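You operate a simulated robot arm through the tools that you are given. There is no shell and no other tool. Be economical: measure what you need, move in short steps, check, and stop when the job is done.

You are at the controls of a simulated two-armed robot. One attempt, no reset.

## Task
Put one of the base sockets from the top of the goods stand on the shelf under the low steel table. Then put the sleeve from the top of the bench on the card there. Then take the blue gloves from the top of the bench and leave it on the middle of the packing table. Then turn the cabinet timer dial to 9 s. Then put the large socket on the right end of the packing table. Then put the elbow from the right end of the packing table on the grey shallow tray. Then take the stainless sleeve and put it on the low steel table. Then open the door of the grey cabinet, take the red sieve and put it on the top shelf of the grey cabinet and shut the door again. Keep to this order.

Only the result counts: the job must be done as asked and must still hold three seconds after the hand-in. Knocking over, shifting, dropping, spilling or breaking anything else fails it.

## Robot
Two 7-joint arms with fingered hands on one trunk, on a base that drives. Base frame: it is fixed to the floor where the robot stands at the start and does not move with it; the origin is under the middle of the robot, x ahead of it, y to its left, z up. Lengths are in m, angles in degrees, forces in N, time in s.
The left shoulder is at the start at [0.06, 0.177, 0.75], the right one opposite. With the tool pointing down near the work surface each hand reaches from about 0.4 to 0.68 m from the robot's upright axis, wherever it stands, measured 20 degrees to its own side. Places, roughly: base socket (5x5x5 cm) [0.6, -0.2, 0.7]; base socket (6x6x6 cm) [0.6, -0.6, 0.7]; cabinet timer dial [-1.8, -1.2, 1.7]; card [1.25, 2, 0.75]; door of the grey cabinet [-2.6, -0.4, 1.1]; elbow (9x9x3 cm) [-1.3, 0.7, 0.8]; gloves [0.75, 2, 0.75]; large socket (8x8x8 cm) [-2.6, -2.7, 0]; low steel table [4.2, 0.7, 0.7]; middle of the packing table [-1, -0.3, 0.8]; red sieve (6x6x3 cm) [1.7, 1.8, 0.9]; right end of the packing table [-1.2, 0.8, 0.8]; shallow tray (21x30x11 cm) [-1.4, 1, 0.8]; shelf under the low steel table [4.2, 0.7, 0.2]; sleeve (4x4x4 cm) [1, 1.5, 0.9]; stainless sleeve (4x4x4 cm) [0.3, 1.8, 0.9]; top shelf of the grey cabinet (31x20 cm) [-2.78, -0.34, 1.12]. Payload 4 kg a hand.
The tool frame of a hand sits at the grasp point between the pads (the TCP): z along the fingers, y along the line on which they close. The tips reach 0.037 m beyond it. Largest opening 0.124 m; the body of the gripper starts 0.043 m behind the TCP. The gripper is a hand of 3 fingers: y runs from the thumb to the fingers, the wrist lies at [-0.015, -0.108, -0.202] in the tool frame, and closing takes about 1.5 s.
Orientation is that of the tool frame in the base frame, as a unit quaternion [w, x, y, z]. With the fingers straight down and the wrist toward the robot, the tool's x, y and z point along [0, 1, 0], [1, 0, 0] and [0, 0, -1] of the base frame.

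## Interface
- The arms move only by the tool move_arm. It takes "left_rows", "right_rows" or both (then of equal length, played together; a hand with none holds still); each is a list of rows, each a list of 7 numbers: the turn, a rotation vector about the base's x, y, z in units of 4 degrees (1.0 is 4 degrees), then the shift along the base's x, y, z in units of 20 mm (1.0 is 20 mm), then the finger opening in m, from 0 to 0.124. In form: [[wx, wy, wz, x, y, z, grip], ...]. A call has 1 to 12 rows; each row shifts and turns the commanded pose from where the row before left it. A call with a number of a shift or a turn outside -1 to 1 is refused whole. Each row takes 0.2 s and may step no farther than 0.05 m and 8.6 degrees from the row before; otherwise, or with a gripper value out of range, the whole call is refused. Where a pose cannot be reached the arm comes as near as it can. A force on the tool above 40 N (or 10 N above the force at the start of the call, whichever is more), or a blocked arm, ends the call early, and 0.2 s more pass. Each finger travels about 0.072 m/s and halts on what it meets, pressing with about 32 N; the grip force reading is that of the motor and also rises with nothing between the fingers. The clock runs only during rows and for 0.2 s after the last one: add rows that do not move to give the fingers time. The reply holds the time, the measured pose of the TCP, the force on the tool along the base axes, the opening and the grip force, in the units named above and with some noise, with the torque about the TCP (base axes, N m) and any sound that the robot's microphone picked up, and new pictures: "pictures" is both (left out), scene, wrist or none (wrist: the cameras of the hands that moved).
- Cameras (640 x 400 px; columns grow to the right, rows downward): "scene" is now at [0.0285, -0.0058, 1.3695]; the picture's right is [-0.34, -0.94, 0.00], its down [-0.88, 0.32, -0.36] and it looks along [0.34, -0.12, -0.93] (base axes); focal length 214 px, centre (320, 200). "left" rides on the left gripper at [-0.064, -0.076, -0.136] in its tool frame; the picture's right is [-0.84, -0.26, 0.48], its down [0.48, -0.76, 0.43] and it looks along [0.26, 0.60, 0.76] (tool axes); focal length 256 px, centre (320, 200). "right" rides on the right gripper at [0.064, -0.076, -0.137] in its tool frame; the picture's right is [-0.84, 0.26, -0.48], its down [-0.48, -0.76, 0.43] and it looks along [-0.26, 0.60, 0.76] (tool axes); focal length 256 px, centre (320, 200).
- slide_trunk(by): slides the trunk up (or, below 0, down) by that many m; the arms and the scene camera ride with it, the base frame stays. It gives what a move gives, with no picture.
- drive_base(legs): drives the robot by 1 to 6 legs, each [ahead, left, turn to the left] in m, m and degrees, along the robot's own axes; the way and the turn of a leg run together, so that a leg with both is an arc; at most 1.5 m and 180 degrees a leg. The arms and the cameras ride along, it lands a little off, and it stops where it bumps. It gives what a move gives, and a new picture of the scene camera.
- grasp_type(shape, hand): the hand has 3 fingers and takes this shape, open, in about a second: jaw (thumb against the fingers, like two jaws); tri (thumb and two fingers); tip (a fingertip pinch); poke (one finger out to press); point (the index stretched); flat (the hand flat); cup (the hand cupped); fist (a fist). The gripper value then closes the fingers along that shape, each until it touches; the sizes above hold for jaw. It gives what a move gives, with no picture.
- pan_tilt(pan, tilt): turns the head with the scene camera to pan (to the left, within 86 degrees either way) and tilt (down, from -29 to 69), counted from straight ahead of the robot. It gives what a move gives, and a new picture of the scene camera.
- measure_at(camera, pixels): for up to 12 pixels [column, row] of the newest picture of that camera ("zoom" is the newest enlarged one), the place [x, y, z] in the base frame of the surface seen there, good to about 0.002 m, but the place of the scene camera against the robot may be out by one fixed shift of up to 0.018 m in any direction. It takes no simulated time.
- inspect(camera, box): a new picture of the part [left, top, right, bottom] of that camera's present view, enlarged. It takes no simulated time.
- hand_in(): hands the job in; it is judged then, once.

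Go step by step. Measure first, check grasps and placings, and put right what went wrong. The budget is 329 turns and 360 pictures, counting those below and the enlarged ones. Unless the task says otherwise, let go and move clear before handing in.

The tools are called after "Call:" as name(argument=value, ...) on one line, values as JSON. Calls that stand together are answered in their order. move_arm: Moves the arms, as the interface text tells. Its arguments: {"type":"object","properties":{"left_rows":{"type":"array","items":{"type":"array","items":{"type":"number"}}},"right_rows":{"type":"array","items":{"type":"array","items":{"type":"number"}}},"pictures":{"type":"string","enum":["both","scene","wrist","none"]}},"required":[]} The other tools are called the same way: slide_trunk (by) slides the trunk up or down; grasp_type (shape, hand) gives the hand a shape; drive_base (legs) drives the base; pan_tilt (pan, tilt) turns the head that bears the scene camera; measure_at (camera, pixels) gives the place of the surface under pixels of a picture; inspect (camera, box) takes an enlarged picture of a part of a camera's view; hand_in () hands the job in.

At the start:

```text
t: 0.0
left_tcp_pos: [0.5808, -0.0852, 1.0339]
left_tool_rot: [0.001, 0.707, 0.707, 0.0]
left_contact_force: [-0.1, 0.7, 0.9]
left_wrist_torque: [-0.01, -0.01, 0.02]
left_gripper_width: 0.1236
left_grip_force: 0.0
left_shape: jaw
right_tcp_pos: [0.3971, -0.465, 1.0317]
right_tool_rot: [0.001, 0.707, 0.707, 0.0]
right_contact_force: [-0.9, -0.1, -0.2]
right_wrist_torque: [-0.02, 0.0, 0.01]
right_gripper_width: 0.1237
right_grip_force: 0.2
right_shape: jaw
trunk travel left (down, up): [-0.275, 0.315]
robot x, y, heading: [-0.0026, -0.0024, -0.1]
head pan, tilt: [-19.9, 68.8]
```

scene: 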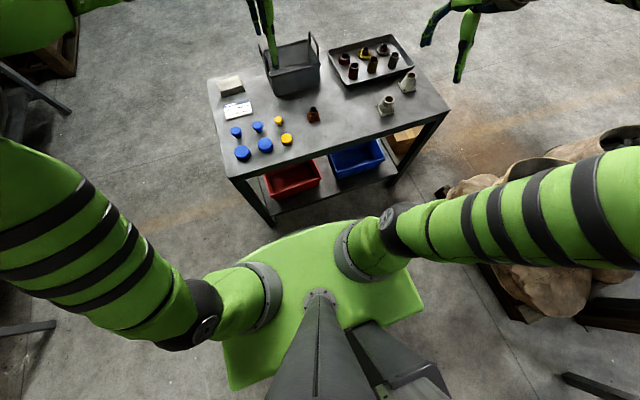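
right: 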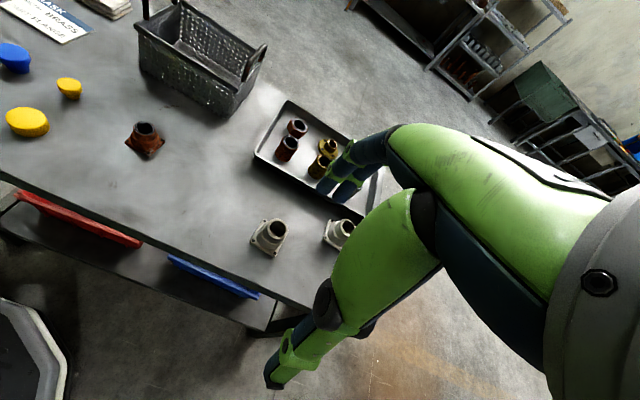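
left: 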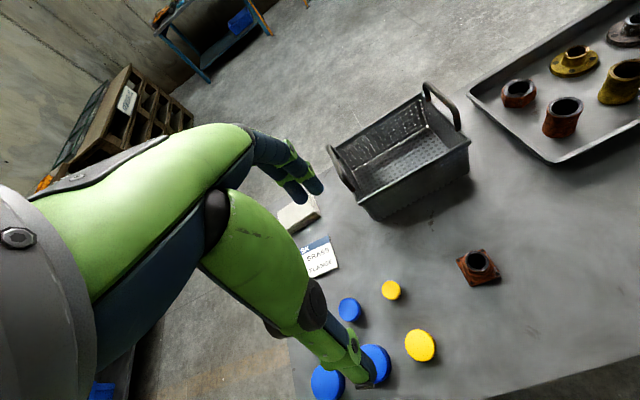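

The stand is ahead, with a rusty base socket at pixel (313,115) and grey ones at (386,105) and (407,82). First I look around to map the room.

Call:
measure_at(camera="scene", pixels=[[313, 110], [313, 120], [386, 100], [386, 112], [407, 78], [350, 115], [240, 180], [440, 115], [210, 80]])

Call:
pan_tilt(pan=0, tilt=15)

Call:
pan_tilt(pan=80, tilt=20)

Call:
pan_tilt(pan=-80, tilt=20)

```text
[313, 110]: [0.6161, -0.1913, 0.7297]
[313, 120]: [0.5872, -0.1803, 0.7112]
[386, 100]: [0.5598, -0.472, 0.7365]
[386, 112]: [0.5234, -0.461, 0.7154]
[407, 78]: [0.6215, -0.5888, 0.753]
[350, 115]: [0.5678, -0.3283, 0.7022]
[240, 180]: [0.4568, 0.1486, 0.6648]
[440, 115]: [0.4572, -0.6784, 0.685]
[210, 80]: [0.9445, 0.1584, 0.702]
```

```text
t: 1.2
left_tcp_pos: [0.5804, -0.086, 1.0336]
left_tool_rot: [0.001, 0.707, 0.707, -0.001]
left_contact_force: [0.2, 0.6, -0.3]
left_wrist_torque: [0.02, -0.04, 0.01]
left_gripper_width: 0.1235
left_grip_force: 0.0
left_shape: jaw
right_tcp_pos: [0.3972, -0.4653, 1.0323]
right_tool_rot: [0.0, 0.708, 0.706, 0.0]
right_contact_force: [-0.8, 0.1, 0.0]
right_wrist_torque: [0.03, 0.04, -0.04]
right_gripper_width: 0.124
right_grip_force: 0.0
right_shape: jaw
trunk travel left (down, up): [-0.275, 0.315]
robot x, y, heading: [0.0008, 0.0031, 0.0]
head pan, tilt: [0.0, 15.0]
```

scene: 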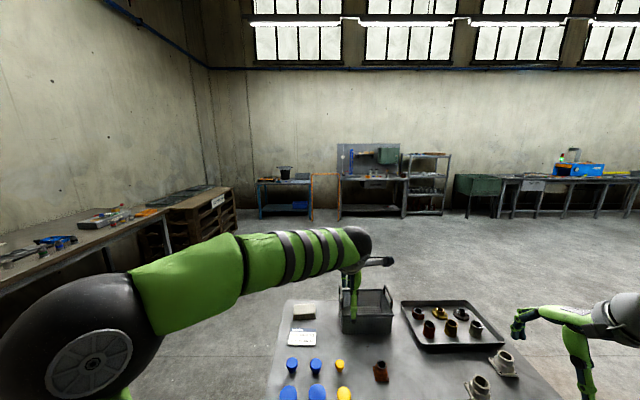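

```text
t: 2.8
left_tcp_pos: [0.58, -0.0846, 1.0337]
left_tool_rot: [0.0, 0.707, 0.708, -0.001]
left_contact_force: [0.6, -0.2, 0.2]
left_wrist_torque: [-0.02, -0.01, 0.0]
left_gripper_width: 0.1239
left_grip_force: 0.1
left_shape: jaw
right_tcp_pos: [0.3972, -0.4651, 1.0332]
right_tool_rot: [0.0, 0.707, 0.707, 0.0]
right_contact_force: [-0.6, -0.1, 1.1]
right_wrist_torque: [0.01, -0.01, -0.01]
right_gripper_width: 0.1236
right_grip_force: 0.0
right_shape: jaw
trunk travel left (down, up): [-0.275, 0.315]
robot x, y, heading: [0.0005, -0.0016, 0.1]
head pan, tilt: [80.0, 20.0]
```

scene: 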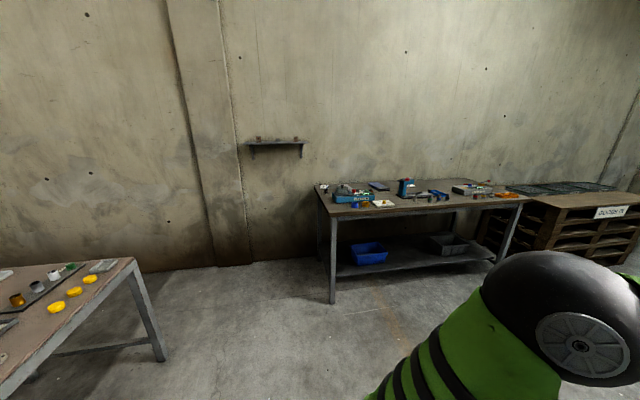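

```text
t: 5.2
left_tcp_pos: [0.5807, -0.0848, 1.0342]
left_tool_rot: [0.0, 0.707, 0.707, 0.0]
left_contact_force: [0.0, 0.1, -0.7]
left_wrist_torque: [-0.01, 0.03, 0.01]
left_gripper_width: 0.1235
left_grip_force: 0.0
left_shape: jaw
right_tcp_pos: [0.397, -0.4654, 1.0321]
right_tool_rot: [0.0, 0.707, 0.707, 0.0]
right_contact_force: [0.0, 0.4, -1.1]
right_wrist_torque: [0.01, 0.0, 0.04]
right_gripper_width: 0.1235
right_grip_force: 0.0
right_shape: jaw
trunk travel left (down, up): [-0.275, 0.315]
robot x, y, heading: [0.001, 0.0016, 0.1]
head pan, tilt: [-80.0, 20.0]
```

scene: 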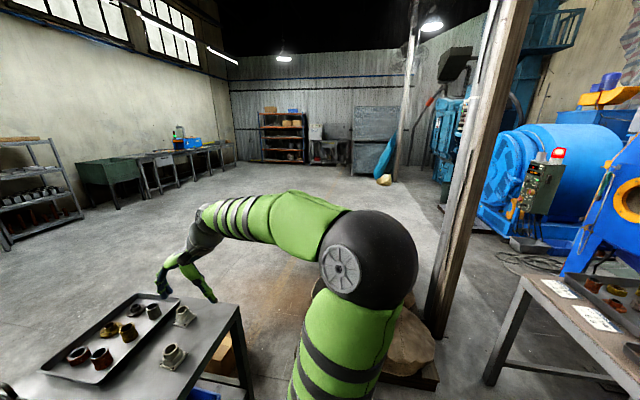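

The room is mapped roughly. I measure the rusty socket with the left wrist camera (478,262), which has no fixed shift.

Call:
inspect(camera="left", box=[400, 210, 560, 310])

Call:
measure_at(camera="left", pixels=[[478, 262], [480, 250], [462, 262], [493, 275], [500, 310], [430, 270]])

Call:
measure_at(camera="right", pixels=[[268, 235], [280, 225], [245, 285], [145, 130], [200, 150]])

```text
4.00 times, centred on (480, 260) of left
```

zoom: 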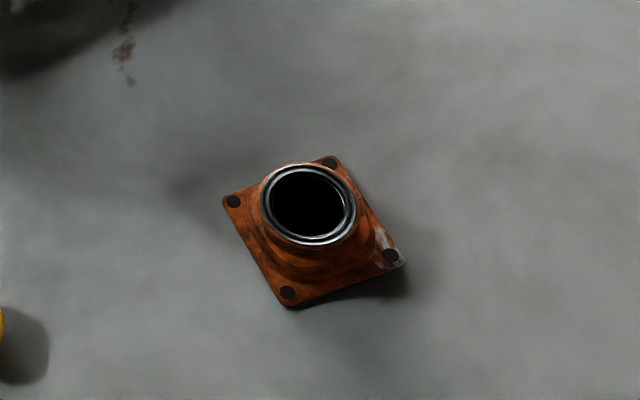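

```text
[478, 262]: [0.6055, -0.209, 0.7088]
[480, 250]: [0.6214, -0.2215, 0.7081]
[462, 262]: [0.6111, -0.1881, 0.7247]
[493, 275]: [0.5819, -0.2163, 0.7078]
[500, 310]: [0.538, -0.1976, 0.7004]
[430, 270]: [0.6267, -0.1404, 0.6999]
```

```text
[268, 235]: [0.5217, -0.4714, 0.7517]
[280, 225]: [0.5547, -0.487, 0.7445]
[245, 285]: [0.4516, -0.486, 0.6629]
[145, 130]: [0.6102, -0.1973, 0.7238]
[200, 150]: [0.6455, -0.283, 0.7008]
```

I measure the rim of the socket in the zoom image at (308,165),(308,240),(258,205),(355,205).

Call:
measure_at(camera="zoom", pixels=[[308, 166], [308, 241], [263, 205], [353, 208], [226, 200], [334, 158], [402, 262], [292, 304]])

```text
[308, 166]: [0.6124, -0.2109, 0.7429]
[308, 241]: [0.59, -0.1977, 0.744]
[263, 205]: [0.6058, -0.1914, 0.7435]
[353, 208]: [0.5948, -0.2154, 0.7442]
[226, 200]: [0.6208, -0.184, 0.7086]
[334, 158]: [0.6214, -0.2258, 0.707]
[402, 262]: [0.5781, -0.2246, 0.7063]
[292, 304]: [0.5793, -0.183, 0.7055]
```

The socket axis is at (0.600,-0.204), rim z 0.743, flange top 0.707. Before choosing a grasp I look at the low table and its shelf.

Call:
pan_tilt(pan=10, tilt=12)

Call:
inspect(camera="scene", box=[260, 150, 420, 250])

```text
t: 6.9
left_tcp_pos: [0.5805, -0.0862, 1.034]
left_tool_rot: [0.0, 0.707, 0.707, 0.0]
left_contact_force: [0.0, 0.5, 0.9]
left_wrist_torque: [-0.02, -0.03, 0.01]
left_gripper_width: 0.1235
left_grip_force: 0.1
left_shape: jaw
right_tcp_pos: [0.397, -0.4656, 1.0327]
right_tool_rot: [0.0, 0.707, 0.707, 0.0]
right_contact_force: [-0.2, -1.4, 0.1]
right_wrist_torque: [-0.01, 0.0, 0.01]
right_gripper_width: 0.1234
right_grip_force: 0.1
right_shape: jaw
trunk travel left (down, up): [-0.275, 0.315]
robot x, y, heading: [-0.0031, -0.0007, 0.1]
head pan, tilt: [10.0, 12.0]
```

scene: 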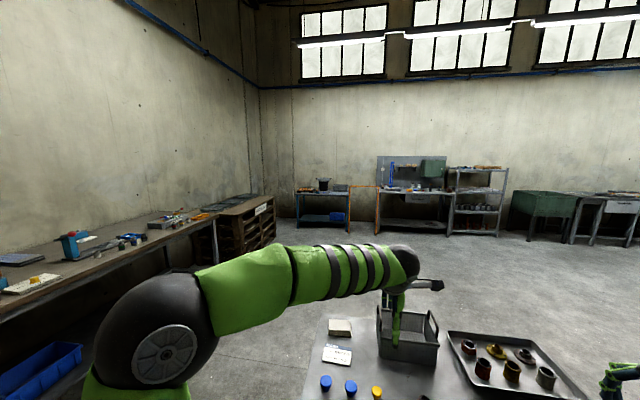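

```text
4.00 times, centred on (340, 200) of scene
```

zoom: 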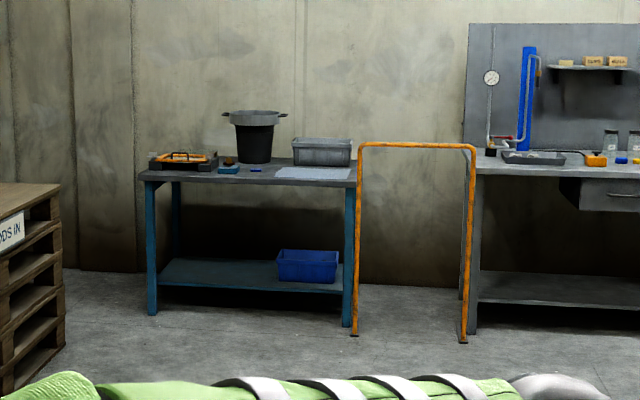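

Call:
measure_at(camera="zoom", pixels=[[150, 180], [350, 184], [152, 290], [345, 290], [210, 275], [300, 265], [260, 176], [320, 172], [200, 285], [357, 320], [245, 285]])

```text
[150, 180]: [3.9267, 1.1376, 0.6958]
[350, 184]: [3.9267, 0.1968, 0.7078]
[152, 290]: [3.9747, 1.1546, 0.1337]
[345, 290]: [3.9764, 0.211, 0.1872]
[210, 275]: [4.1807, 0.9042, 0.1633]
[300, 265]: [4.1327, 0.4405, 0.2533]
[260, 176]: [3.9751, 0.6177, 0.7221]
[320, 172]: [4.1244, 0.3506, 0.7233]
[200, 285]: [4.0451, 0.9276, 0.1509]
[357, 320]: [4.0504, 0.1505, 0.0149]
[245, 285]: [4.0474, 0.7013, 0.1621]
```

The shelf is open at z≈0.16 with space at y 0.55–1.1, reachable with fingers down. I move the left hand aside and bring the right hand above the rusty socket.

Call:
move_arm(right_rows=[[0, 0, 0, 0.85, 1, 0, 0.09], [0, 0, 0, 0.85, 1, 0, 0.09], [0, 0, 0, 0.85, 1, 0, 0.09], [0, 0, 0, 0.85, 1, 0, 0.09], [0, 0, 0, 0.85, 1, 0, 0.09], [0, 0, 0, 0.85, 1, 0, 0.09], [0, 0, 0, 0.85, 1, 0, 0.09], [0, 0, 0, 0.85, 1, 0, 0.09], [0, 0, 0, 0.85, 1, 0, 0.09], [0, 0, 0, 0.85, 1, 0, 0.09], [0, 0, 0, 0.85, 1, 0, 0.09], [0, 0, 0, 0.8, 1, 0, 0.09]], left_rows=[[0, 0, 0, -1, 1, 0, 0.124], [0, 0, 0, -1, 1, 0, 0.124], [0, 0, 0, -1, 1, 0, 0.124], [0, 0, 0, -1, 1, 0, 0.124], [0, 0, 0, -1, 1, 0, 0.124], [0, 0, 0, 0, 1, 0, 0.124], [0, 0, 0, 0, 1, 0, 0.124], [0, 0, 0, 0, 1, 0, 0.124], [0, 0, 0, 0, 1, 0, 0.124], [0, 0, 0, 0, 1, 0, 0.124], [0, 0, 0, 0, 1, 0, 0.124], [0, 0, 0, 0, 1, 0, 0.124]], pictures="none")

Call:
move_arm(right_rows=[[0, 0, 0, 0, 1, -1, 0.07], [0, 0, 0, 0, 0, -1, 0.07], [0, 0, 0, 0, 0, -1, 0.07], [0, 0, 0, 0, 0, -1, 0.07], [0, 0, 0, 0, 0, -1, 0.07], [0, 0, 0, 0, 0, -1, 0.07], [0, 0, 0, 0, 0, -1, 0.07], [0, 0, 0, 0, 0, -1, 0.07], [0, 0, 0, 0, 0, -1, 0.07]])

```text
t: 9.5
left_tcp_pos: [0.4815, 0.1542, 1.0337]
left_tool_rot: [-0.001, 0.707, 0.707, -0.001]
left_contact_force: [0.4, -0.3, -0.2]
left_wrist_torque: [0.01, -0.02, 0.01]
left_gripper_width: 0.1237
left_grip_force: 0.0
left_shape: jaw
right_tcp_pos: [0.6006, -0.2259, 1.0331]
right_tool_rot: [0.0, 0.708, 0.707, 0.0]
right_contact_force: [0.3, 0.5, 1.2]
right_wrist_torque: [-0.01, 0.02, 0.03]
right_gripper_width: 0.0903
right_grip_force: 0.1
right_shape: jaw
trunk travel left (down, up): [-0.275, 0.315]
robot x, y, heading: [-0.0006, 0.0031, 0.1]
head pan, tilt: [10.0, 12.0]
```

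```text
t: 11.5
left_tcp_pos: [0.4814, 0.1535, 1.0336]
left_tool_rot: [0.0, 0.707, 0.707, 0.0]
left_contact_force: [0.3, -0.6, -1.1]
left_wrist_torque: [0.02, -0.03, -0.01]
left_gripper_width: 0.1236
left_grip_force: 0.1
left_shape: jaw
right_tcp_pos: [0.5998, -0.2048, 0.8506]
right_tool_rot: [0.0, 0.707, 0.707, 0.0]
right_contact_force: [-0.5, 0.3, -0.8]
right_wrist_torque: [0.02, -0.02, 0.06]
right_gripper_width: 0.0701
right_grip_force: 0.1
right_shape: jaw
trunk travel left (down, up): [-0.275, 0.315]
robot x, y, heading: [-0.0012, -0.0005, 0.2]
head pan, tilt: [10.0, 12.0]
```

scene: 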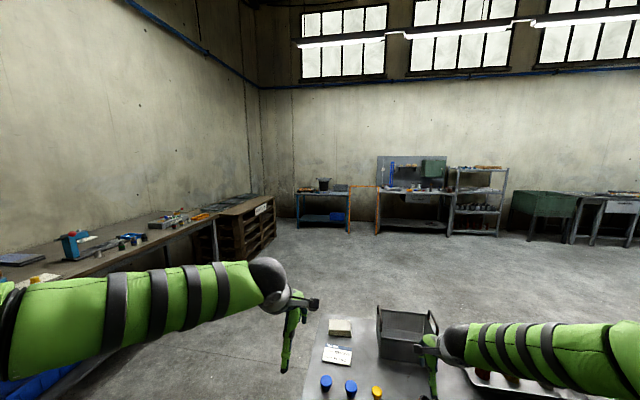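
right: 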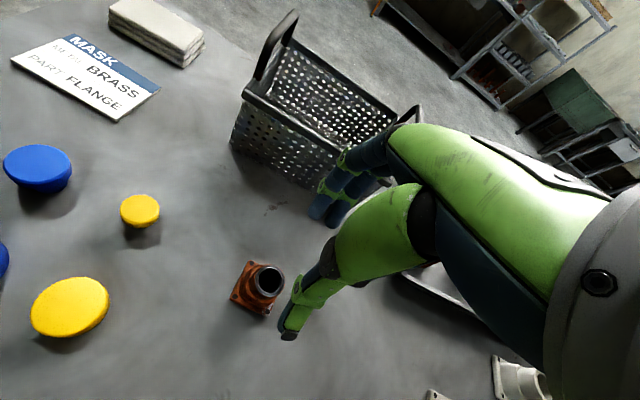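

The hand is above the socket (261,287 in right). I check that the basket and tray leave room for the fingers.

Call:
measure_at(camera="right", pixels=[[240, 150], [245, 90], [300, 180], [405, 110], [262, 60], [265, 290], [272, 280], [435, 305]])

```text
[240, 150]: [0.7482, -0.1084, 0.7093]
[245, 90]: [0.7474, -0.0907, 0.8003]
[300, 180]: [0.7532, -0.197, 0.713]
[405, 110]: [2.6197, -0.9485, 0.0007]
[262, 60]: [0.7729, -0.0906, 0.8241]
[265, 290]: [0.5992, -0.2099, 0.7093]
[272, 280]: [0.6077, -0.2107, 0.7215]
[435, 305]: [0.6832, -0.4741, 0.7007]
```

Basket starts at x 0.747, clear. Descend 0.10 m and close.

Call:
move_arm(right_rows=[[0, 0, 0, 0, 0, -1, 0.07], [0, 0, 0, 0, 0, -1, 0.07], [0, 0, 0, 0, 0, -1, 0.07], [0, 0, 0, 0, 0, -1, 0.07], [0, 0, 0, 0, 0, -0.9, 0.07], [0, 0, 0, 0, 0, 0, 0], [0, 0, 0, 0, 0, 0, 0], [0, 0, 0, 0, 0, 0, 0], [0, 0, 0, 0, 0, 0, 0], [0, 0, 0, 0, 0, 0, 0], [0, 0, 0, 0, 0, 0, 0]], pictures="wrist")

```text
t: 13.9
left_tcp_pos: [0.4803, 0.1543, 1.0341]
left_tool_rot: [0.001, 0.707, 0.707, 0.001]
left_contact_force: [0.2, 0.4, -1.3]
left_wrist_torque: [0.03, 0.01, -0.02]
left_gripper_width: 0.1237
left_grip_force: 0.1
left_shape: jaw
right_tcp_pos: [0.5985, -0.2061, 0.755]
right_tool_rot: [0.001, 0.707, 0.707, 0.001]
right_contact_force: [2.3, -4.6, 23.4]
right_wrist_torque: [-0.03, -0.76, -0.03]
right_gripper_width: 0.0381
right_grip_force: 32.3
right_shape: jaw
trunk travel left (down, up): [-0.275, 0.315]
robot x, y, heading: [0.0027, -0.0032, 0.2]
head pan, tilt: [10.0, 12.0]
```

right: 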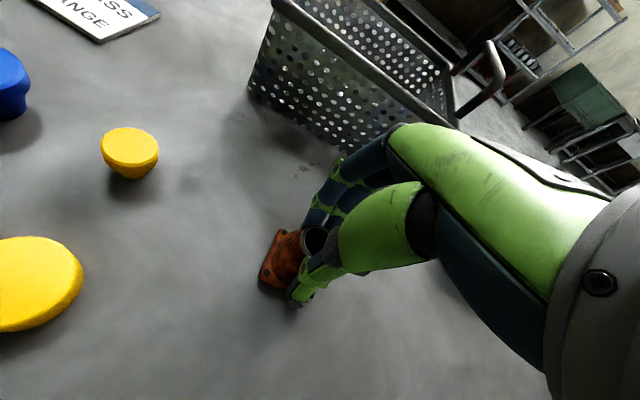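

Opening 0.038 with 32 N: the tube is held (fingertips touching the flange). Lift 0.2 m.

Call:
move_arm(right_rows=[[0, 0, 0, 0, 0, 1, 0], [0, 0, 0, 0, 0, 1, 0], [0, 0, 0, 0, 0, 1, 0], [0, 0, 0, 0, 0, 1, 0], [0, 0, 0, 0, 0, 1, 0], [0, 0, 0, 0, 0, 1, 0], [0, 0, 0, 0, 0, 1, 0], [0, 0, 0, 0, 0, 1, 0], [0, 0, 0, 0, 0, 1, 0], [0, 0, 0, 0, 0, 1, 0], [0, 0, 0, 0, 0, 0, 0]], pictures="wrist")

```text
t: 16.3
left_tcp_pos: [0.4805, 0.154, 1.0331]
left_tool_rot: [0.0, 0.707, 0.707, 0.0]
left_contact_force: [0.0, 0.1, 0.8]
left_wrist_torque: [-0.03, 0.01, -0.03]
left_gripper_width: 0.1237
left_grip_force: 0.0
left_shape: jaw
right_tcp_pos: [0.5993, -0.2051, 0.9556]
right_tool_rot: [0.0, 0.708, 0.707, 0.0]
right_contact_force: [-0.1, -0.3, -2.7]
right_wrist_torque: [0.0, 0.0, 0.01]
right_gripper_width: 0.0329
right_grip_force: 32.7
right_shape: jaw
trunk travel left (down, up): [-0.275, 0.315]
robot x, y, heading: [-0.0005, -0.0033, 0.1]
head pan, tilt: [10.0, 12.0]
```

right: 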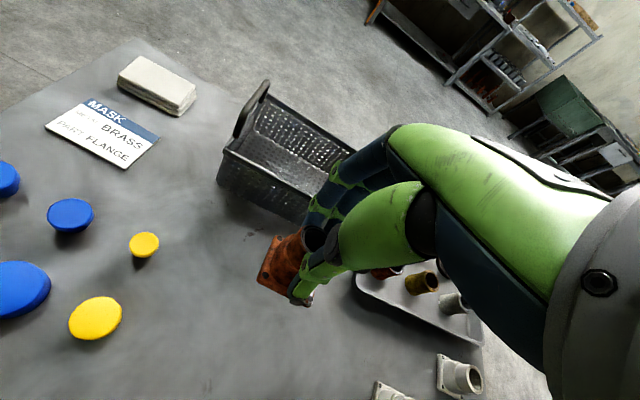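

Held well. Now I plan the drive; measure bench front edge and stand's left edge from the current scene picture.

Call:
inspect(camera="scene", box=[0, 150, 400, 400])

Call:
measure_at(camera="scene", pixels=[[210, 218], [100, 262], [30, 288], [325, 322], [312, 360], [270, 240], [245, 250], [215, 270]])

```text
1.60 times, centred on (200, 275) of scene
```

zoom: 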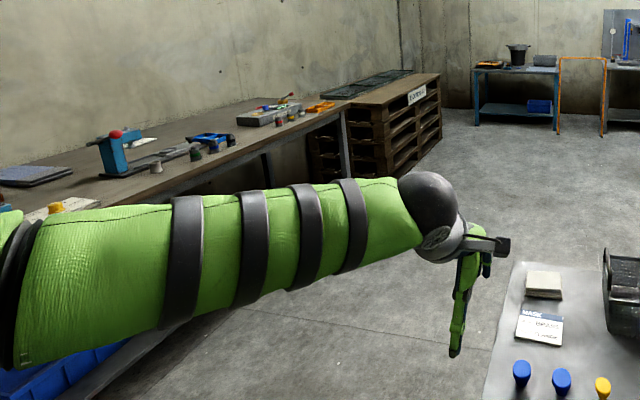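

```text
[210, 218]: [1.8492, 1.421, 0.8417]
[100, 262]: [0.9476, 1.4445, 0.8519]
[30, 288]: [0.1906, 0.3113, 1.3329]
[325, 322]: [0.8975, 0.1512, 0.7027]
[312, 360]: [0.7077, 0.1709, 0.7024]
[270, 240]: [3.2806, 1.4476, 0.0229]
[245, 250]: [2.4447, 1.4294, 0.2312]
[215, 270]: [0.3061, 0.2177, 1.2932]
```

Bench front at y 1.44, stand's left edge at y 0.17: I drive down the corridor at y≈0.8.

Call:
drive_base(legs=[[-0.15, 0, 0], [0, 0.8, 0], [1.5, 0, 0], [1.3, 0, 0]])

Call:
pan_tilt(pan=0, tilt=30)

```text
t: 34.6
left_tcp_pos: [3.1319, 0.885, 1.0334]
left_tool_rot: [-0.001, 0.717, 0.697, 0.0]
left_contact_force: [-0.5, 0.3, -0.6]
left_wrist_torque: [-0.03, 0.02, 0.0]
left_gripper_width: 0.1238
left_grip_force: 0.0
left_shape: jaw
right_tcp_pos: [3.2423, 0.5231, 0.9551]
right_tool_rot: [0.0, 0.717, 0.697, 0.0]
right_contact_force: [-0.3, -0.8, -3.5]
right_wrist_torque: [-0.03, -0.02, 0.03]
right_gripper_width: 0.0329
right_grip_force: 32.1
right_shape: jaw
trunk travel left (down, up): [-0.275, 0.315]
robot x, y, heading: [2.649, 0.7407, -1.7]
head pan, tilt: [10.0, 12.0]
```

scene: 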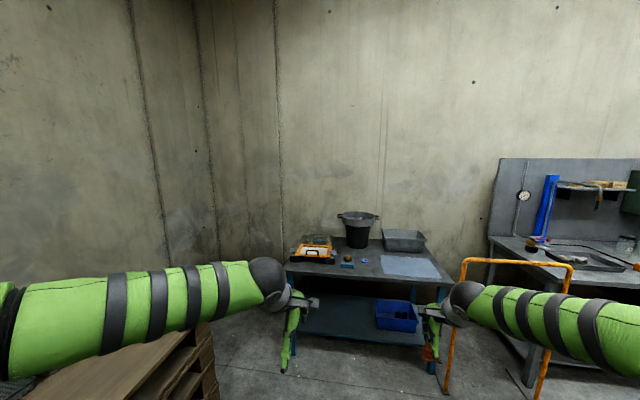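

```text
t: 35.4
left_tcp_pos: [3.1326, 0.8851, 1.0334]
left_tool_rot: [0.0, 0.717, 0.697, 0.0]
left_contact_force: [-0.7, -0.7, -0.4]
left_wrist_torque: [-0.01, 0.0, 0.02]
left_gripper_width: 0.1239
left_grip_force: 0.1
left_shape: jaw
right_tcp_pos: [3.242, 0.5226, 0.9551]
right_tool_rot: [-0.001, 0.717, 0.697, 0.0]
right_contact_force: [-1.0, -0.1, -3.6]
right_wrist_torque: [0.0, -0.02, 0.01]
right_gripper_width: 0.0326
right_grip_force: 31.8
right_shape: jaw
trunk travel left (down, up): [-0.275, 0.315]
robot x, y, heading: [2.6459, 0.7431, -1.3]
head pan, tilt: [0.0, 30.0]
```

scene: 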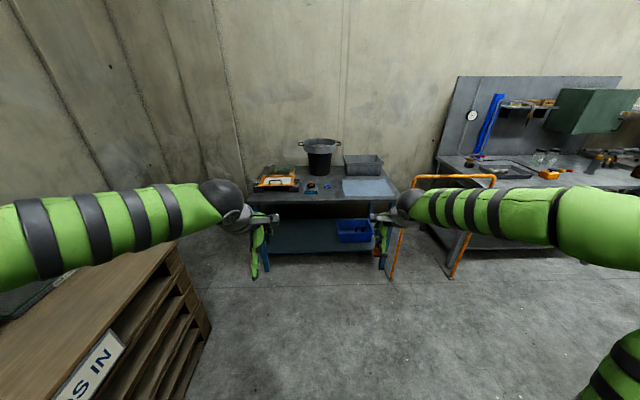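

The table is ahead; robot at (2.646,0.743), heading −1.5°. I shift left to line the right hand with the free shelf space, lower the trunk, and raise the left hand.

Call:
drive_base(legs=[[0.3, 0.21, 1.5]])

Call:
slide_trunk(by=-0.27)

Call:
move_arm(left_rows=[[0, 0, 0, -0.5, 0, 1, 0.124], [0, 0, 0, -0.5, 0, 1, 0.124], [0, 0, 0, -0.5, 0, 1, 0.124], [0, 0, 0, -0.5, 0, 1, 0.124], [0, 0, 0, -0.5, 0, 1, 0.124], [0, 0, 0, 0, 0, 1, 0.124], [0, 0, 0, 0, 0, 1, 0.124], [0, 0, 0, 0, 0, 1, 0.124], [0, 0, 0, 0, 0, 1, 0.124], [0, 0, 0, 0, 0, 1, 0.124], [0, 0, 0, 0, 0, 1, 0.124], [0, 0, 0, 0, 0, 1, 0.124]], right_rows=[[0, 0, 0, 0, 0, -1, 0], [0, 0, 0, 0, 0, -1, 0], [0, 0, 0, 0, 0, -1, 0], [0, 0, 0, 0, 0, -1, 0], [0, 0, 0, 0, 0, -1, 0], [0, 0, 0, 0, 0, -1, 0], [0, 0, 0, 0, 0, -1, 0], [0, 0, 0, 0, 0, -1, 0], [0, 0, 0, 0, 0, -1, 0], [0, 0, 0, 0, 0, -1, 0], [0, 0, 0, 0, 0, -1, 0], [0, 0, 0, 0, 0, -1, 0]], pictures="scene")

```text
t: 37.8
left_tcp_pos: [3.4311, 1.0992, 1.0332]
left_tool_rot: [-0.001, 0.709, 0.706, 0.0]
left_contact_force: [0.8, 0.2, 0.0]
left_wrist_torque: [-0.02, 0.02, 0.03]
left_gripper_width: 0.1237
left_grip_force: 0.1
left_shape: jaw
right_tcp_pos: [3.5478, 0.7398, 0.9552]
right_tool_rot: [0.001, 0.709, 0.705, 0.0]
right_contact_force: [0.3, 0.3, -3.6]
right_wrist_torque: [-0.03, 0.03, 0.02]
right_gripper_width: 0.0327
right_grip_force: 32.3
right_shape: jaw
trunk travel left (down, up): [-0.275, 0.315]
robot x, y, heading: [2.9459, 0.9505, -0.2]
head pan, tilt: [0.0, 30.0]
```

scene: 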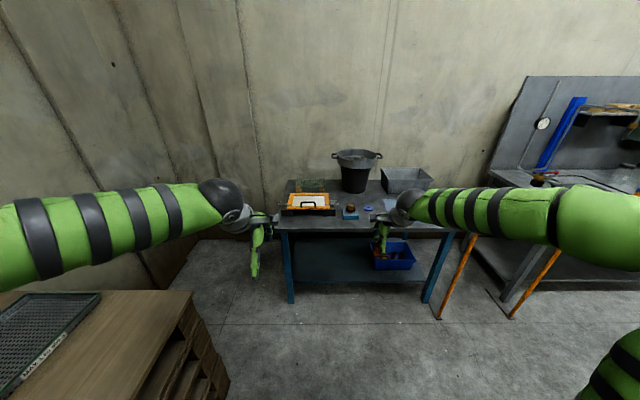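

```text
t: 40.5
left_tcp_pos: [3.4307, 1.0994, 0.7624]
left_tool_rot: [0.001, 0.709, 0.705, 0.0]
left_contact_force: [-0.2, -0.9, 0.4]
left_wrist_torque: [0.0, 0.01, 0.0]
left_gripper_width: 0.1237
left_grip_force: 0.0
left_shape: jaw
right_tcp_pos: [3.549, 0.7394, 0.6851]
right_tool_rot: [0.0, 0.709, 0.706, 0.0]
right_contact_force: [-0.3, -0.4, -3.4]
right_wrist_torque: [-0.02, 0.0, 0.0]
right_gripper_width: 0.0327
right_grip_force: 32.1
right_shape: jaw
trunk travel left (down, up): [-0.005, 0.585]
robot x, y, heading: [2.9452, 0.942, -0.4]
head pan, tilt: [0.0, 30.0]
```

```text
t: 43.1
left_tcp_pos: [3.3801, 1.1011, 1.004]
left_tool_rot: [0.001, 0.71, 0.704, 0.0]
left_contact_force: [-0.6, -0.3, -0.5]
left_wrist_torque: [-0.01, -0.04, 0.01]
left_gripper_width: 0.1236
left_grip_force: 0.1
left_shape: jaw
right_tcp_pos: [3.55, 0.7391, 0.4443]
right_tool_rot: [0.001, 0.709, 0.705, 0.0]
right_contact_force: [-0.1, 0.2, -2.1]
right_wrist_torque: [-0.01, 0.0, 0.0]
right_gripper_width: 0.0328
right_grip_force: 32.0
right_shape: jaw
trunk travel left (down, up): [-0.005, 0.585]
robot x, y, heading: [2.9519, 0.9471, -0.2]
head pan, tilt: [0.0, 30.0]
```

scene: 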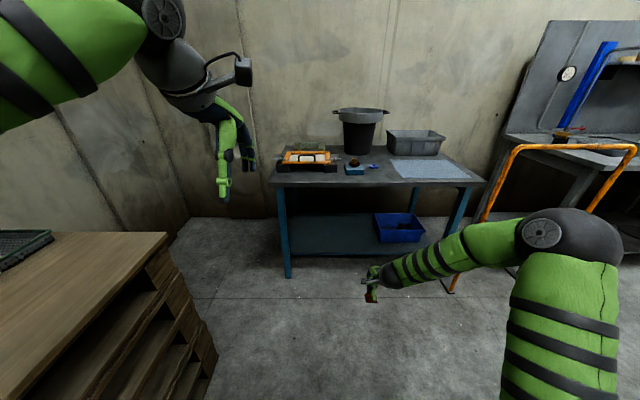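

The right forearm now slopes low. I lower further to ~0.26 and measure shelf, orange rail and elbow.

Call:
measure_at(camera="scene", pixels=[[335, 225], [335, 240], [335, 185], [520, 148], [455, 280], [610, 250], [600, 215], [390, 240], [375, 228], [330, 258]])

Call:
move_arm(right_rows=[[0, 0, 0, 0, 0, -1, 0], [0, 0, 0, 0, 0, -1, 0], [0, 0, 0, 0, 0, -1, 0], [0, 0, 0, 0, 0, -1, 0], [0, 0, 0, 0, 0, -1, 0], [0, 0, 0, 0, 0, -1, 0], [0, 0, 0, 0, 0, -1, 0], [0, 0, 0, 0, 0, -1, 0], [0, 0, 0, 0, 0, -1, 0]], pictures="both")

```text
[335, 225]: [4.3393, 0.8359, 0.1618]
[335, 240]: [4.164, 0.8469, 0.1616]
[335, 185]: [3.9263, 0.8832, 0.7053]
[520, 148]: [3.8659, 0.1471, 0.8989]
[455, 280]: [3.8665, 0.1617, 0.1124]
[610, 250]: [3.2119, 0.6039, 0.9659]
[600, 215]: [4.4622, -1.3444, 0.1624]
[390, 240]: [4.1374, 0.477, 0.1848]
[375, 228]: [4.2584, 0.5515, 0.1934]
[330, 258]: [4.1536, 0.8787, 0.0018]
```

```text
t: 45.1
left_tcp_pos: [3.3809, 1.0999, 1.0039]
left_tool_rot: [0.0, 0.709, 0.705, 0.0]
left_contact_force: [0.0, 0.0, -0.5]
left_wrist_torque: [0.0, -0.01, 0.0]
left_gripper_width: 0.1239
left_grip_force: 0.1
left_shape: jaw
right_tcp_pos: [3.5488, 0.7388, 0.2648]
right_tool_rot: [0.001, 0.709, 0.706, 0.0]
right_contact_force: [0.1, -0.1, -2.4]
right_wrist_torque: [0.0, -0.01, -0.02]
right_gripper_width: 0.0328
right_grip_force: 32.3
right_shape: jaw
trunk travel left (down, up): [-0.005, 0.585]
robot x, y, heading: [2.9493, 0.9494, -0.3]
head pan, tilt: [0.0, 30.0]
```

scene: 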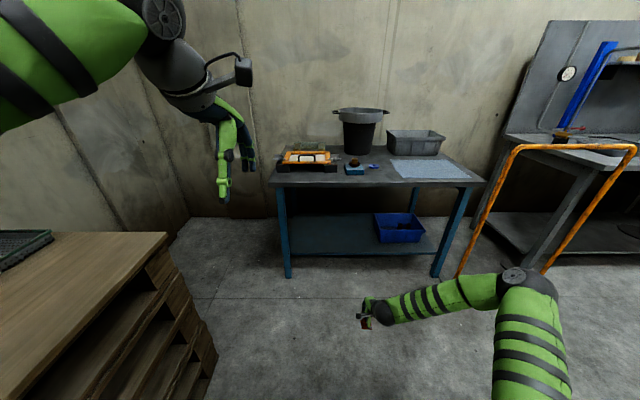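
right: 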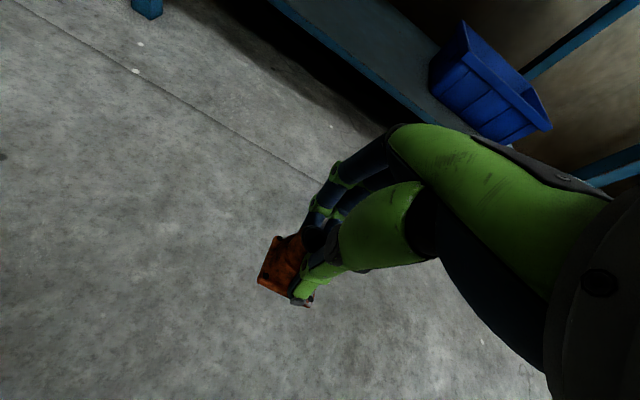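

Hand at z 0.265, socket bottom ≈0.21, above the shelf (≈0.16). I check the elbow and forearm position versus the table edge and rail.

Call:
measure_at(camera="scene", pixels=[[515, 275], [545, 280], [480, 290], [420, 303], [385, 310], [550, 310]])

Call:
measure_at(camera="right", pixels=[[280, 10], [330, 10], [380, 40], [410, 110], [470, 80]])

```text
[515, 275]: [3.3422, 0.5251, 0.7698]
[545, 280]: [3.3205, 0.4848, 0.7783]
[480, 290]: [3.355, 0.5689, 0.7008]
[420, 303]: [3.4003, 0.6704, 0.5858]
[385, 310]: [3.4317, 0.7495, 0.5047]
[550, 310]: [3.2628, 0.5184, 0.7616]
```

```text
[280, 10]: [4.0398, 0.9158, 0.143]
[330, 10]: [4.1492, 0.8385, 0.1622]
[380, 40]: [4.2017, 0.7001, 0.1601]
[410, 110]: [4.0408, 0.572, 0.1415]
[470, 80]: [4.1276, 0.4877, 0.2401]
```

Shelf surface z 0.161, front lip at x≈4.04, so I need the hand ~4.12 and the forearm under the 0.70 table edge. Extend the arm further to drop the elbow.

Call:
move_arm(right_rows=[[0, 0, 0, 1, 0, 0, 0], [0, 0, 0, 1, 0, 0, 0], [0, 0, 0, 1, 0, 0, 0], [0, 0, 0, 1, 0, 0, 0], [0, 0, 0, 1, 0, 0, 0], [0, 0, 0, 0, 0, 0, 0]], pictures="scene")

```text
t: 46.5
left_tcp_pos: [3.3805, 1.0998, 1.0035]
left_tool_rot: [0.0, 0.709, 0.705, 0.0]
left_contact_force: [0.1, -0.1, 0.2]
left_wrist_torque: [0.02, -0.04, -0.03]
left_gripper_width: 0.1237
left_grip_force: 0.0
left_shape: jaw
right_tcp_pos: [3.6486, 0.7399, 0.2652]
right_tool_rot: [0.001, 0.708, 0.706, 0.0]
right_contact_force: [-0.1, -0.3, -2.2]
right_wrist_torque: [0.03, 0.03, 0.04]
right_gripper_width: 0.0323
right_grip_force: 31.8
right_shape: jaw
trunk travel left (down, up): [-0.005, 0.585]
robot x, y, heading: [2.9492, 0.9476, -0.4]
head pan, tilt: [0.0, 30.0]
```

scene: 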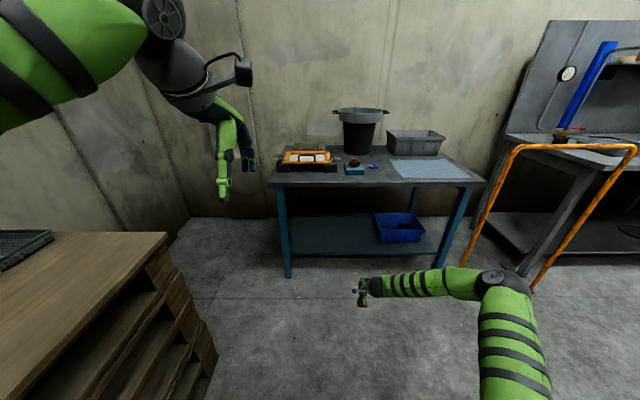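

Call:
measure_at(camera="scene", pixels=[[490, 273], [470, 270], [450, 270], [430, 275], [410, 275], [390, 278], [375, 285], [515, 285]])

```text
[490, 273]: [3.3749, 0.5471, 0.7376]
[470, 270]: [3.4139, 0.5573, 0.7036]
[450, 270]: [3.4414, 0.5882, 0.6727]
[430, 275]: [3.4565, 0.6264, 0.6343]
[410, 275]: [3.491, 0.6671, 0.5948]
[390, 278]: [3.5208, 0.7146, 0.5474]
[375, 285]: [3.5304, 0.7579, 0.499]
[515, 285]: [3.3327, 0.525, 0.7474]
```

Call:
move_arm(right_rows=[[0, 0, 0, 1, 0, -0.5, 0], [0, 0, 0, 1, 0, -0.4, 0], [0, 0, 0, 1, 0, -0.4, 0], [0, 0, 0, 0, 0, 0, 0]], pictures="scene")

```text
t: 47.5
left_tcp_pos: [3.3814, 1.0994, 1.003]
left_tool_rot: [0.0, 0.709, 0.705, 0.0]
left_contact_force: [-0.6, 0.2, -0.8]
left_wrist_torque: [-0.03, 0.0, -0.03]
left_gripper_width: 0.1239
left_grip_force: 0.1
left_shape: jaw
right_tcp_pos: [3.7091, 0.738, 0.2389]
right_tool_rot: [0.0, 0.709, 0.705, 0.0]
right_contact_force: [0.2, -0.1, -3.0]
right_wrist_torque: [0.01, 0.01, -0.01]
right_gripper_width: 0.0326
right_grip_force: 32.0
right_shape: jaw
trunk travel left (down, up): [-0.005, 0.585]
robot x, y, heading: [2.9501, 0.9472, -0.6]
head pan, tilt: [0.0, 30.0]
```

scene: 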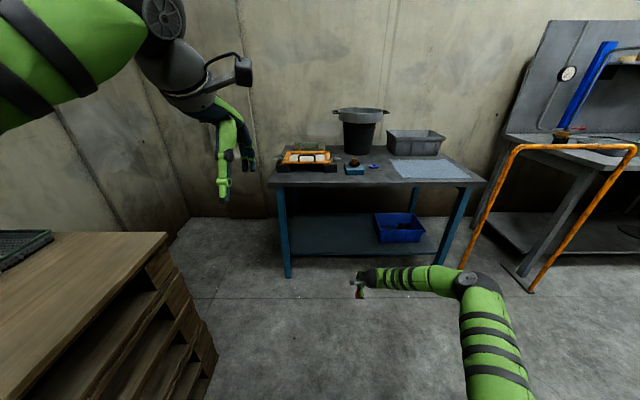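

Call:
measure_at(camera="scene", pixels=[[470, 275], [450, 268], [435, 265], [420, 268], [405, 268], [390, 270], [375, 272], [365, 275]])

Call:
inspect(camera="scene", box=[260, 140, 500, 290])

```text
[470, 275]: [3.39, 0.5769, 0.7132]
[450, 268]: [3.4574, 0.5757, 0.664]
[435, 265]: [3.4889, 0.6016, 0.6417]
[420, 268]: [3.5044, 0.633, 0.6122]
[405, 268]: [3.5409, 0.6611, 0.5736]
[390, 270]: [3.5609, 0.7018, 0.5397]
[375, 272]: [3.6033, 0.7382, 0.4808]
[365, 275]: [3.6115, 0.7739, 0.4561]
```

```text
2.67 times, centred on (380, 215) of scene
```

zoom: 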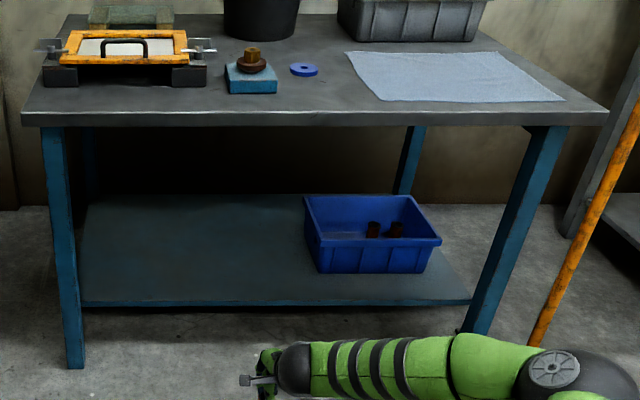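

Forearm at z 0.66 is now 0.25 behind the TCP, so there is ~5 cm margin at the table edge. Drive ahead 0.41.

Call:
drive_base(legs=[[0.41, 0, 0.4]])

Call:
inspect(camera="right", box=[0, 0, 640, 400])

```text
t: 50.1
left_tcp_pos: [3.7892, 1.1036, 1.0038]
left_tool_rot: [0.0, 0.706, 0.709, 0.0]
left_contact_force: [0.0, 0.0, -0.3]
left_wrist_torque: [0.0, 0.0, -0.03]
left_gripper_width: 0.1236
left_grip_force: 0.0
left_shape: jaw
right_tcp_pos: [4.1202, 0.747, 0.2399]
right_tool_rot: [0.001, 0.706, 0.708, 0.0]
right_contact_force: [-0.8, -0.2, -2.6]
right_wrist_torque: [0.0, -0.04, 0.01]
right_gripper_width: 0.0325
right_grip_force: 31.8
right_shape: jaw
trunk travel left (down, up): [-0.005, 0.585]
robot x, y, heading: [3.3613, 0.9441, 0.3]
head pan, tilt: [0.0, 30.0]
```

scene: 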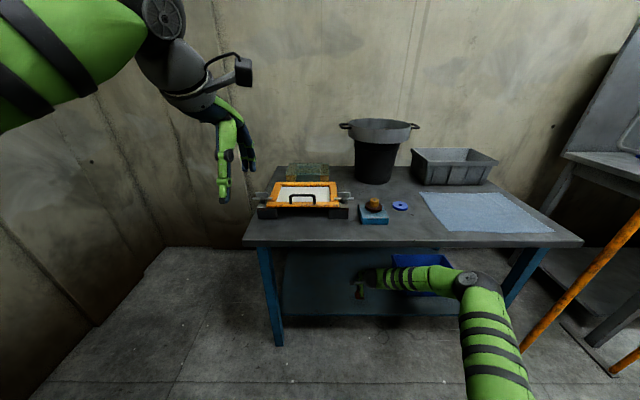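

```text
1.00 times, centred on (320, 200) of right (not enlarged: the box is as wide or as high as the picture)
```

zoom: 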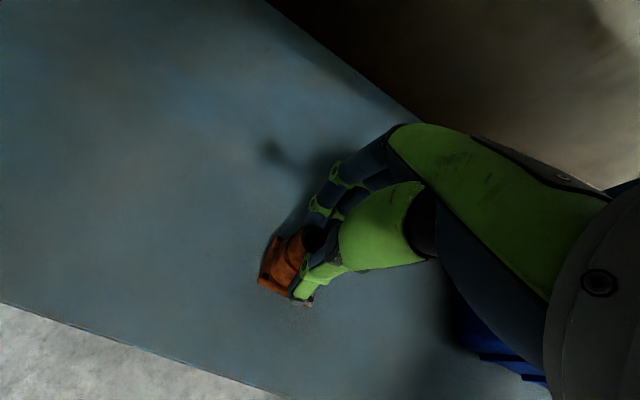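

The socket is above the shelf surface. Lower slowly until contact.

Call:
move_arm(right_rows=[[0, 0, 0, 0, 0, -0.5, 0], [0, 0, 0, 0, 0, -0.4, 0], [0, 0, 0, 0, 0, -0.2, 0], [0, 0, 0, 0, 0, -0.15, 0], [0, 0, 0, 0, 0, 0, 0]], pictures="wrist")

```text
t: 51.2
left_tcp_pos: [3.7885, 1.1032, 1.0042]
left_tool_rot: [0.0, 0.707, 0.708, 0.0]
left_contact_force: [0.2, 0.1, 0.5]
left_wrist_torque: [0.0, 0.0, 0.0]
left_gripper_width: 0.1238
left_grip_force: 0.0
left_shape: jaw
right_tcp_pos: [4.123, 0.7458, 0.2206]
right_tool_rot: [0.003, 0.706, 0.708, 0.004]
right_contact_force: [-5.0, -0.6, 19.5]
right_wrist_torque: [-0.01, -0.04, 0.04]
right_gripper_width: 0.034
right_grip_force: 32.1
right_shape: jaw
trunk travel left (down, up): [-0.005, 0.585]
robot x, y, heading: [3.3569, 0.9458, 0.1]
head pan, tilt: [0.0, 30.0]
stopped in row 5 (right hand): the force on the tool passed its limit at 41 N (the readings are from after the stop); the commanded pose is now the measured one
```

right: 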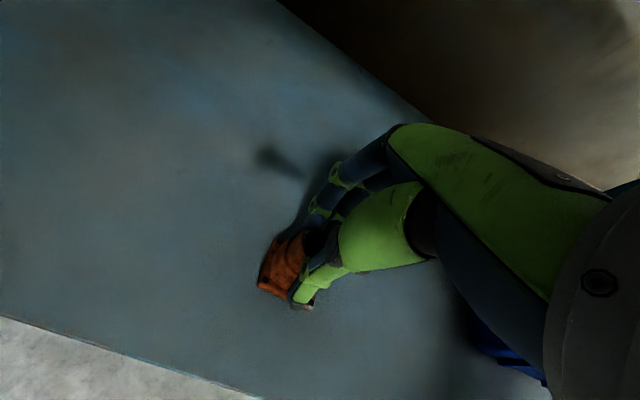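

Resting on the shelf. Open and rise ~0.06 m.

Call:
move_arm(right_rows=[[0, 0, 0, 0, 0, 0.1, 0.034], [0, 0, 0, 0, 0, 0, 0.05], [0, 0, 0, 0, 0, 0, 0.08], [0, 0, 0, 0, 0, 0, 0.08], [0, 0, 0, 0, 0, 0, 0.08], [0, 0, 0, 0, 0, 1, 0.08], [0, 0, 0, 0, 0, 1, 0.08], [0, 0, 0, 0, 0, 1, 0.08]], pictures="wrist")

```text
t: 53.0
left_tcp_pos: [3.7888, 1.1041, 1.0038]
left_tool_rot: [0.0, 0.706, 0.708, 0.001]
left_contact_force: [-0.4, 0.4, 0.0]
left_wrist_torque: [-0.02, 0.0, 0.01]
left_gripper_width: 0.1237
left_grip_force: 0.0
left_shape: jaw
right_tcp_pos: [4.1209, 0.7473, 0.2786]
right_tool_rot: [0.001, 0.706, 0.708, 0.002]
right_contact_force: [0.2, -0.1, -0.7]
right_wrist_torque: [-0.02, 0.02, -0.03]
right_gripper_width: 0.0796
right_grip_force: 0.0
right_shape: jaw
trunk travel left (down, up): [-0.005, 0.585]
robot x, y, heading: [3.359, 0.945, 0.6]
head pan, tilt: [0.0, 30.0]
```

right: 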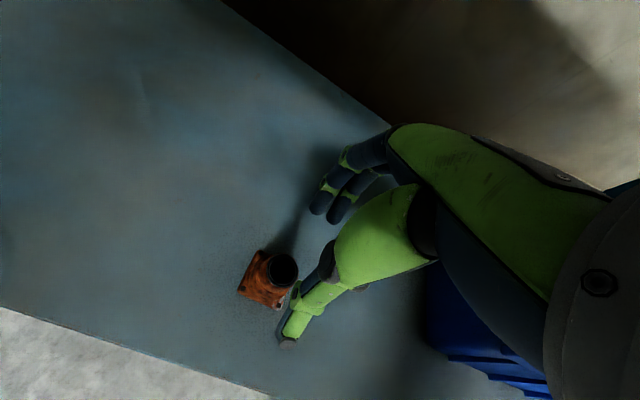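

The socket stands upright on the shelf at (270,280). Back away, then raise trunk and the right hand.

Call:
drive_base(legs=[[-0.7, 0, 0]])

Call:
slide_trunk(by=0.37)

Call:
move_arm(right_rows=[[0, 0, 0, -1, 0, 1, 0.08], [0, 0, 0, -1, 0, 1, 0.08], [0, 0, 0, -1, 0, 1, 0.08], [0, 0, 0, -1, 0, 1, 0.08], [0, 0, 0, -1, 0, 1, 0.08], [0, 0, 0, -1, 0, 1, 0.08], [0, 0, 0, -1, 0, 1, 0.08], [0, 0, 0, -1, 0, 1, 0.08], [0, 0, 0, -1, 0, 1, 0.08], [0, 0, 0, -1, 0, 1, 0.08], [0, 0, 0, -1, 0, 1, 0.08], [0, 0, 0, -1, 0, 1, 0.08]], pictures="none")

Call:
move_arm(right_rows=[[0, 0, 0, 0, 0, 1, 0.08], [0, 0, 0, 0, 0, 1, 0.08], [0, 0, 0, 0, 0, 1, 0.08], [0, 0, 0, 0, 0, 1, 0.08], [0, 0, 0, 0, 0, 1, 0.08], [0, 0, 0, 0, 0, 1, 0.08], [0, 0, 0, 0, 0, 1, 0.08], [0, 0, 0, 0, 0, 1, 0.08], [0, 0, 0, 0, 0, 1, 0.08], [0, 0, 0, 0, 0, 1, 0.08], [0, 0, 0, 0, 0, 1, 0.08], [0, 0, 0, 0, 0, 1, 0.08]], pictures="none")

```text
t: 56.8
left_tcp_pos: [3.087, 1.1013, 1.0041]
left_tool_rot: [0.001, 0.707, 0.708, 0.0]
left_contact_force: [-0.2, -0.6, -0.1]
left_wrist_torque: [-0.01, -0.01, 0.0]
left_gripper_width: 0.1238
left_grip_force: 0.0
left_shape: jaw
right_tcp_pos: [3.4189, 0.7424, 0.2809]
right_tool_rot: [0.0, 0.706, 0.708, 0.003]
right_contact_force: [0.3, -0.3, -0.1]
right_wrist_torque: [0.02, -0.03, 0.03]
right_gripper_width: 0.0799
right_grip_force: 0.1
right_shape: jaw
trunk travel left (down, up): [-0.005, 0.585]
robot x, y, heading: [2.6561, 0.9454, -0.1]
head pan, tilt: [0.0, 30.0]
```

scene: 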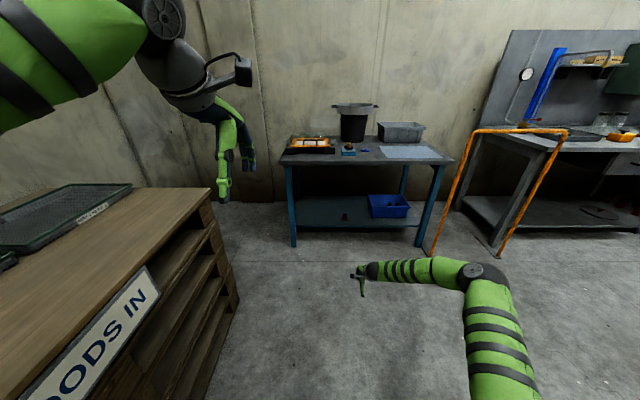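

```text
t: 60.4
left_tcp_pos: [3.0866, 1.1005, 1.3731]
left_tool_rot: [0.0, 0.707, 0.707, 0.0]
left_contact_force: [-0.9, -0.3, 0.8]
left_wrist_torque: [-0.02, -0.02, 0.01]
left_gripper_width: 0.1237
left_grip_force: 0.1
left_shape: jaw
right_tcp_pos: [3.4181, 0.7432, 0.6494]
right_tool_rot: [0.001, 0.707, 0.707, 0.003]
right_contact_force: [-0.5, 1.3, -0.3]
right_wrist_torque: [-0.02, -0.04, -0.01]
right_gripper_width: 0.0796
right_grip_force: 0.0
right_shape: jaw
trunk travel left (down, up): [-0.375, 0.215]
robot x, y, heading: [2.6591, 0.9448, 0.2]
head pan, tilt: [0.0, 30.0]
```

```text
t: 63.0
left_tcp_pos: [3.0857, 1.0994, 1.374]
left_tool_rot: [0.0, 0.707, 0.707, 0.001]
left_contact_force: [0.6, 0.5, 0.3]
left_wrist_torque: [0.01, 0.0, 0.02]
left_gripper_width: 0.1236
left_grip_force: 0.2
left_shape: jaw
right_tcp_pos: [3.1786, 0.7454, 0.8913]
right_tool_rot: [0.001, 0.706, 0.708, 0.003]
right_contact_force: [0.0, 0.0, -0.8]
right_wrist_torque: [0.0, -0.01, -0.02]
right_gripper_width: 0.0797
right_grip_force: 0.1
right_shape: jaw
trunk travel left (down, up): [-0.375, 0.215]
robot x, y, heading: [2.6539, 0.9451, 0.2]
head pan, tilt: [0.0, 30.0]
```

```text
t: 65.6
left_tcp_pos: [3.0857, 1.1011, 1.374]
left_tool_rot: [0.0, 0.706, 0.708, 0.0]
left_contact_force: [-0.4, 0.0, 0.4]
left_wrist_torque: [-0.02, -0.02, 0.02]
left_gripper_width: 0.1236
left_grip_force: 0.1
left_shape: jaw
right_tcp_pos: [3.179, 0.7449, 1.1299]
right_tool_rot: [0.002, 0.707, 0.707, 0.003]
right_contact_force: [-0.4, 0.6, 0.3]
right_wrist_torque: [0.01, 0.0, -0.02]
right_gripper_width: 0.0794
right_grip_force: 0.0
right_shape: jaw
trunk travel left (down, up): [-0.375, 0.215]
robot x, y, heading: [2.6568, 0.945, -0.1]
head pan, tilt: [0.0, 30.0]
```

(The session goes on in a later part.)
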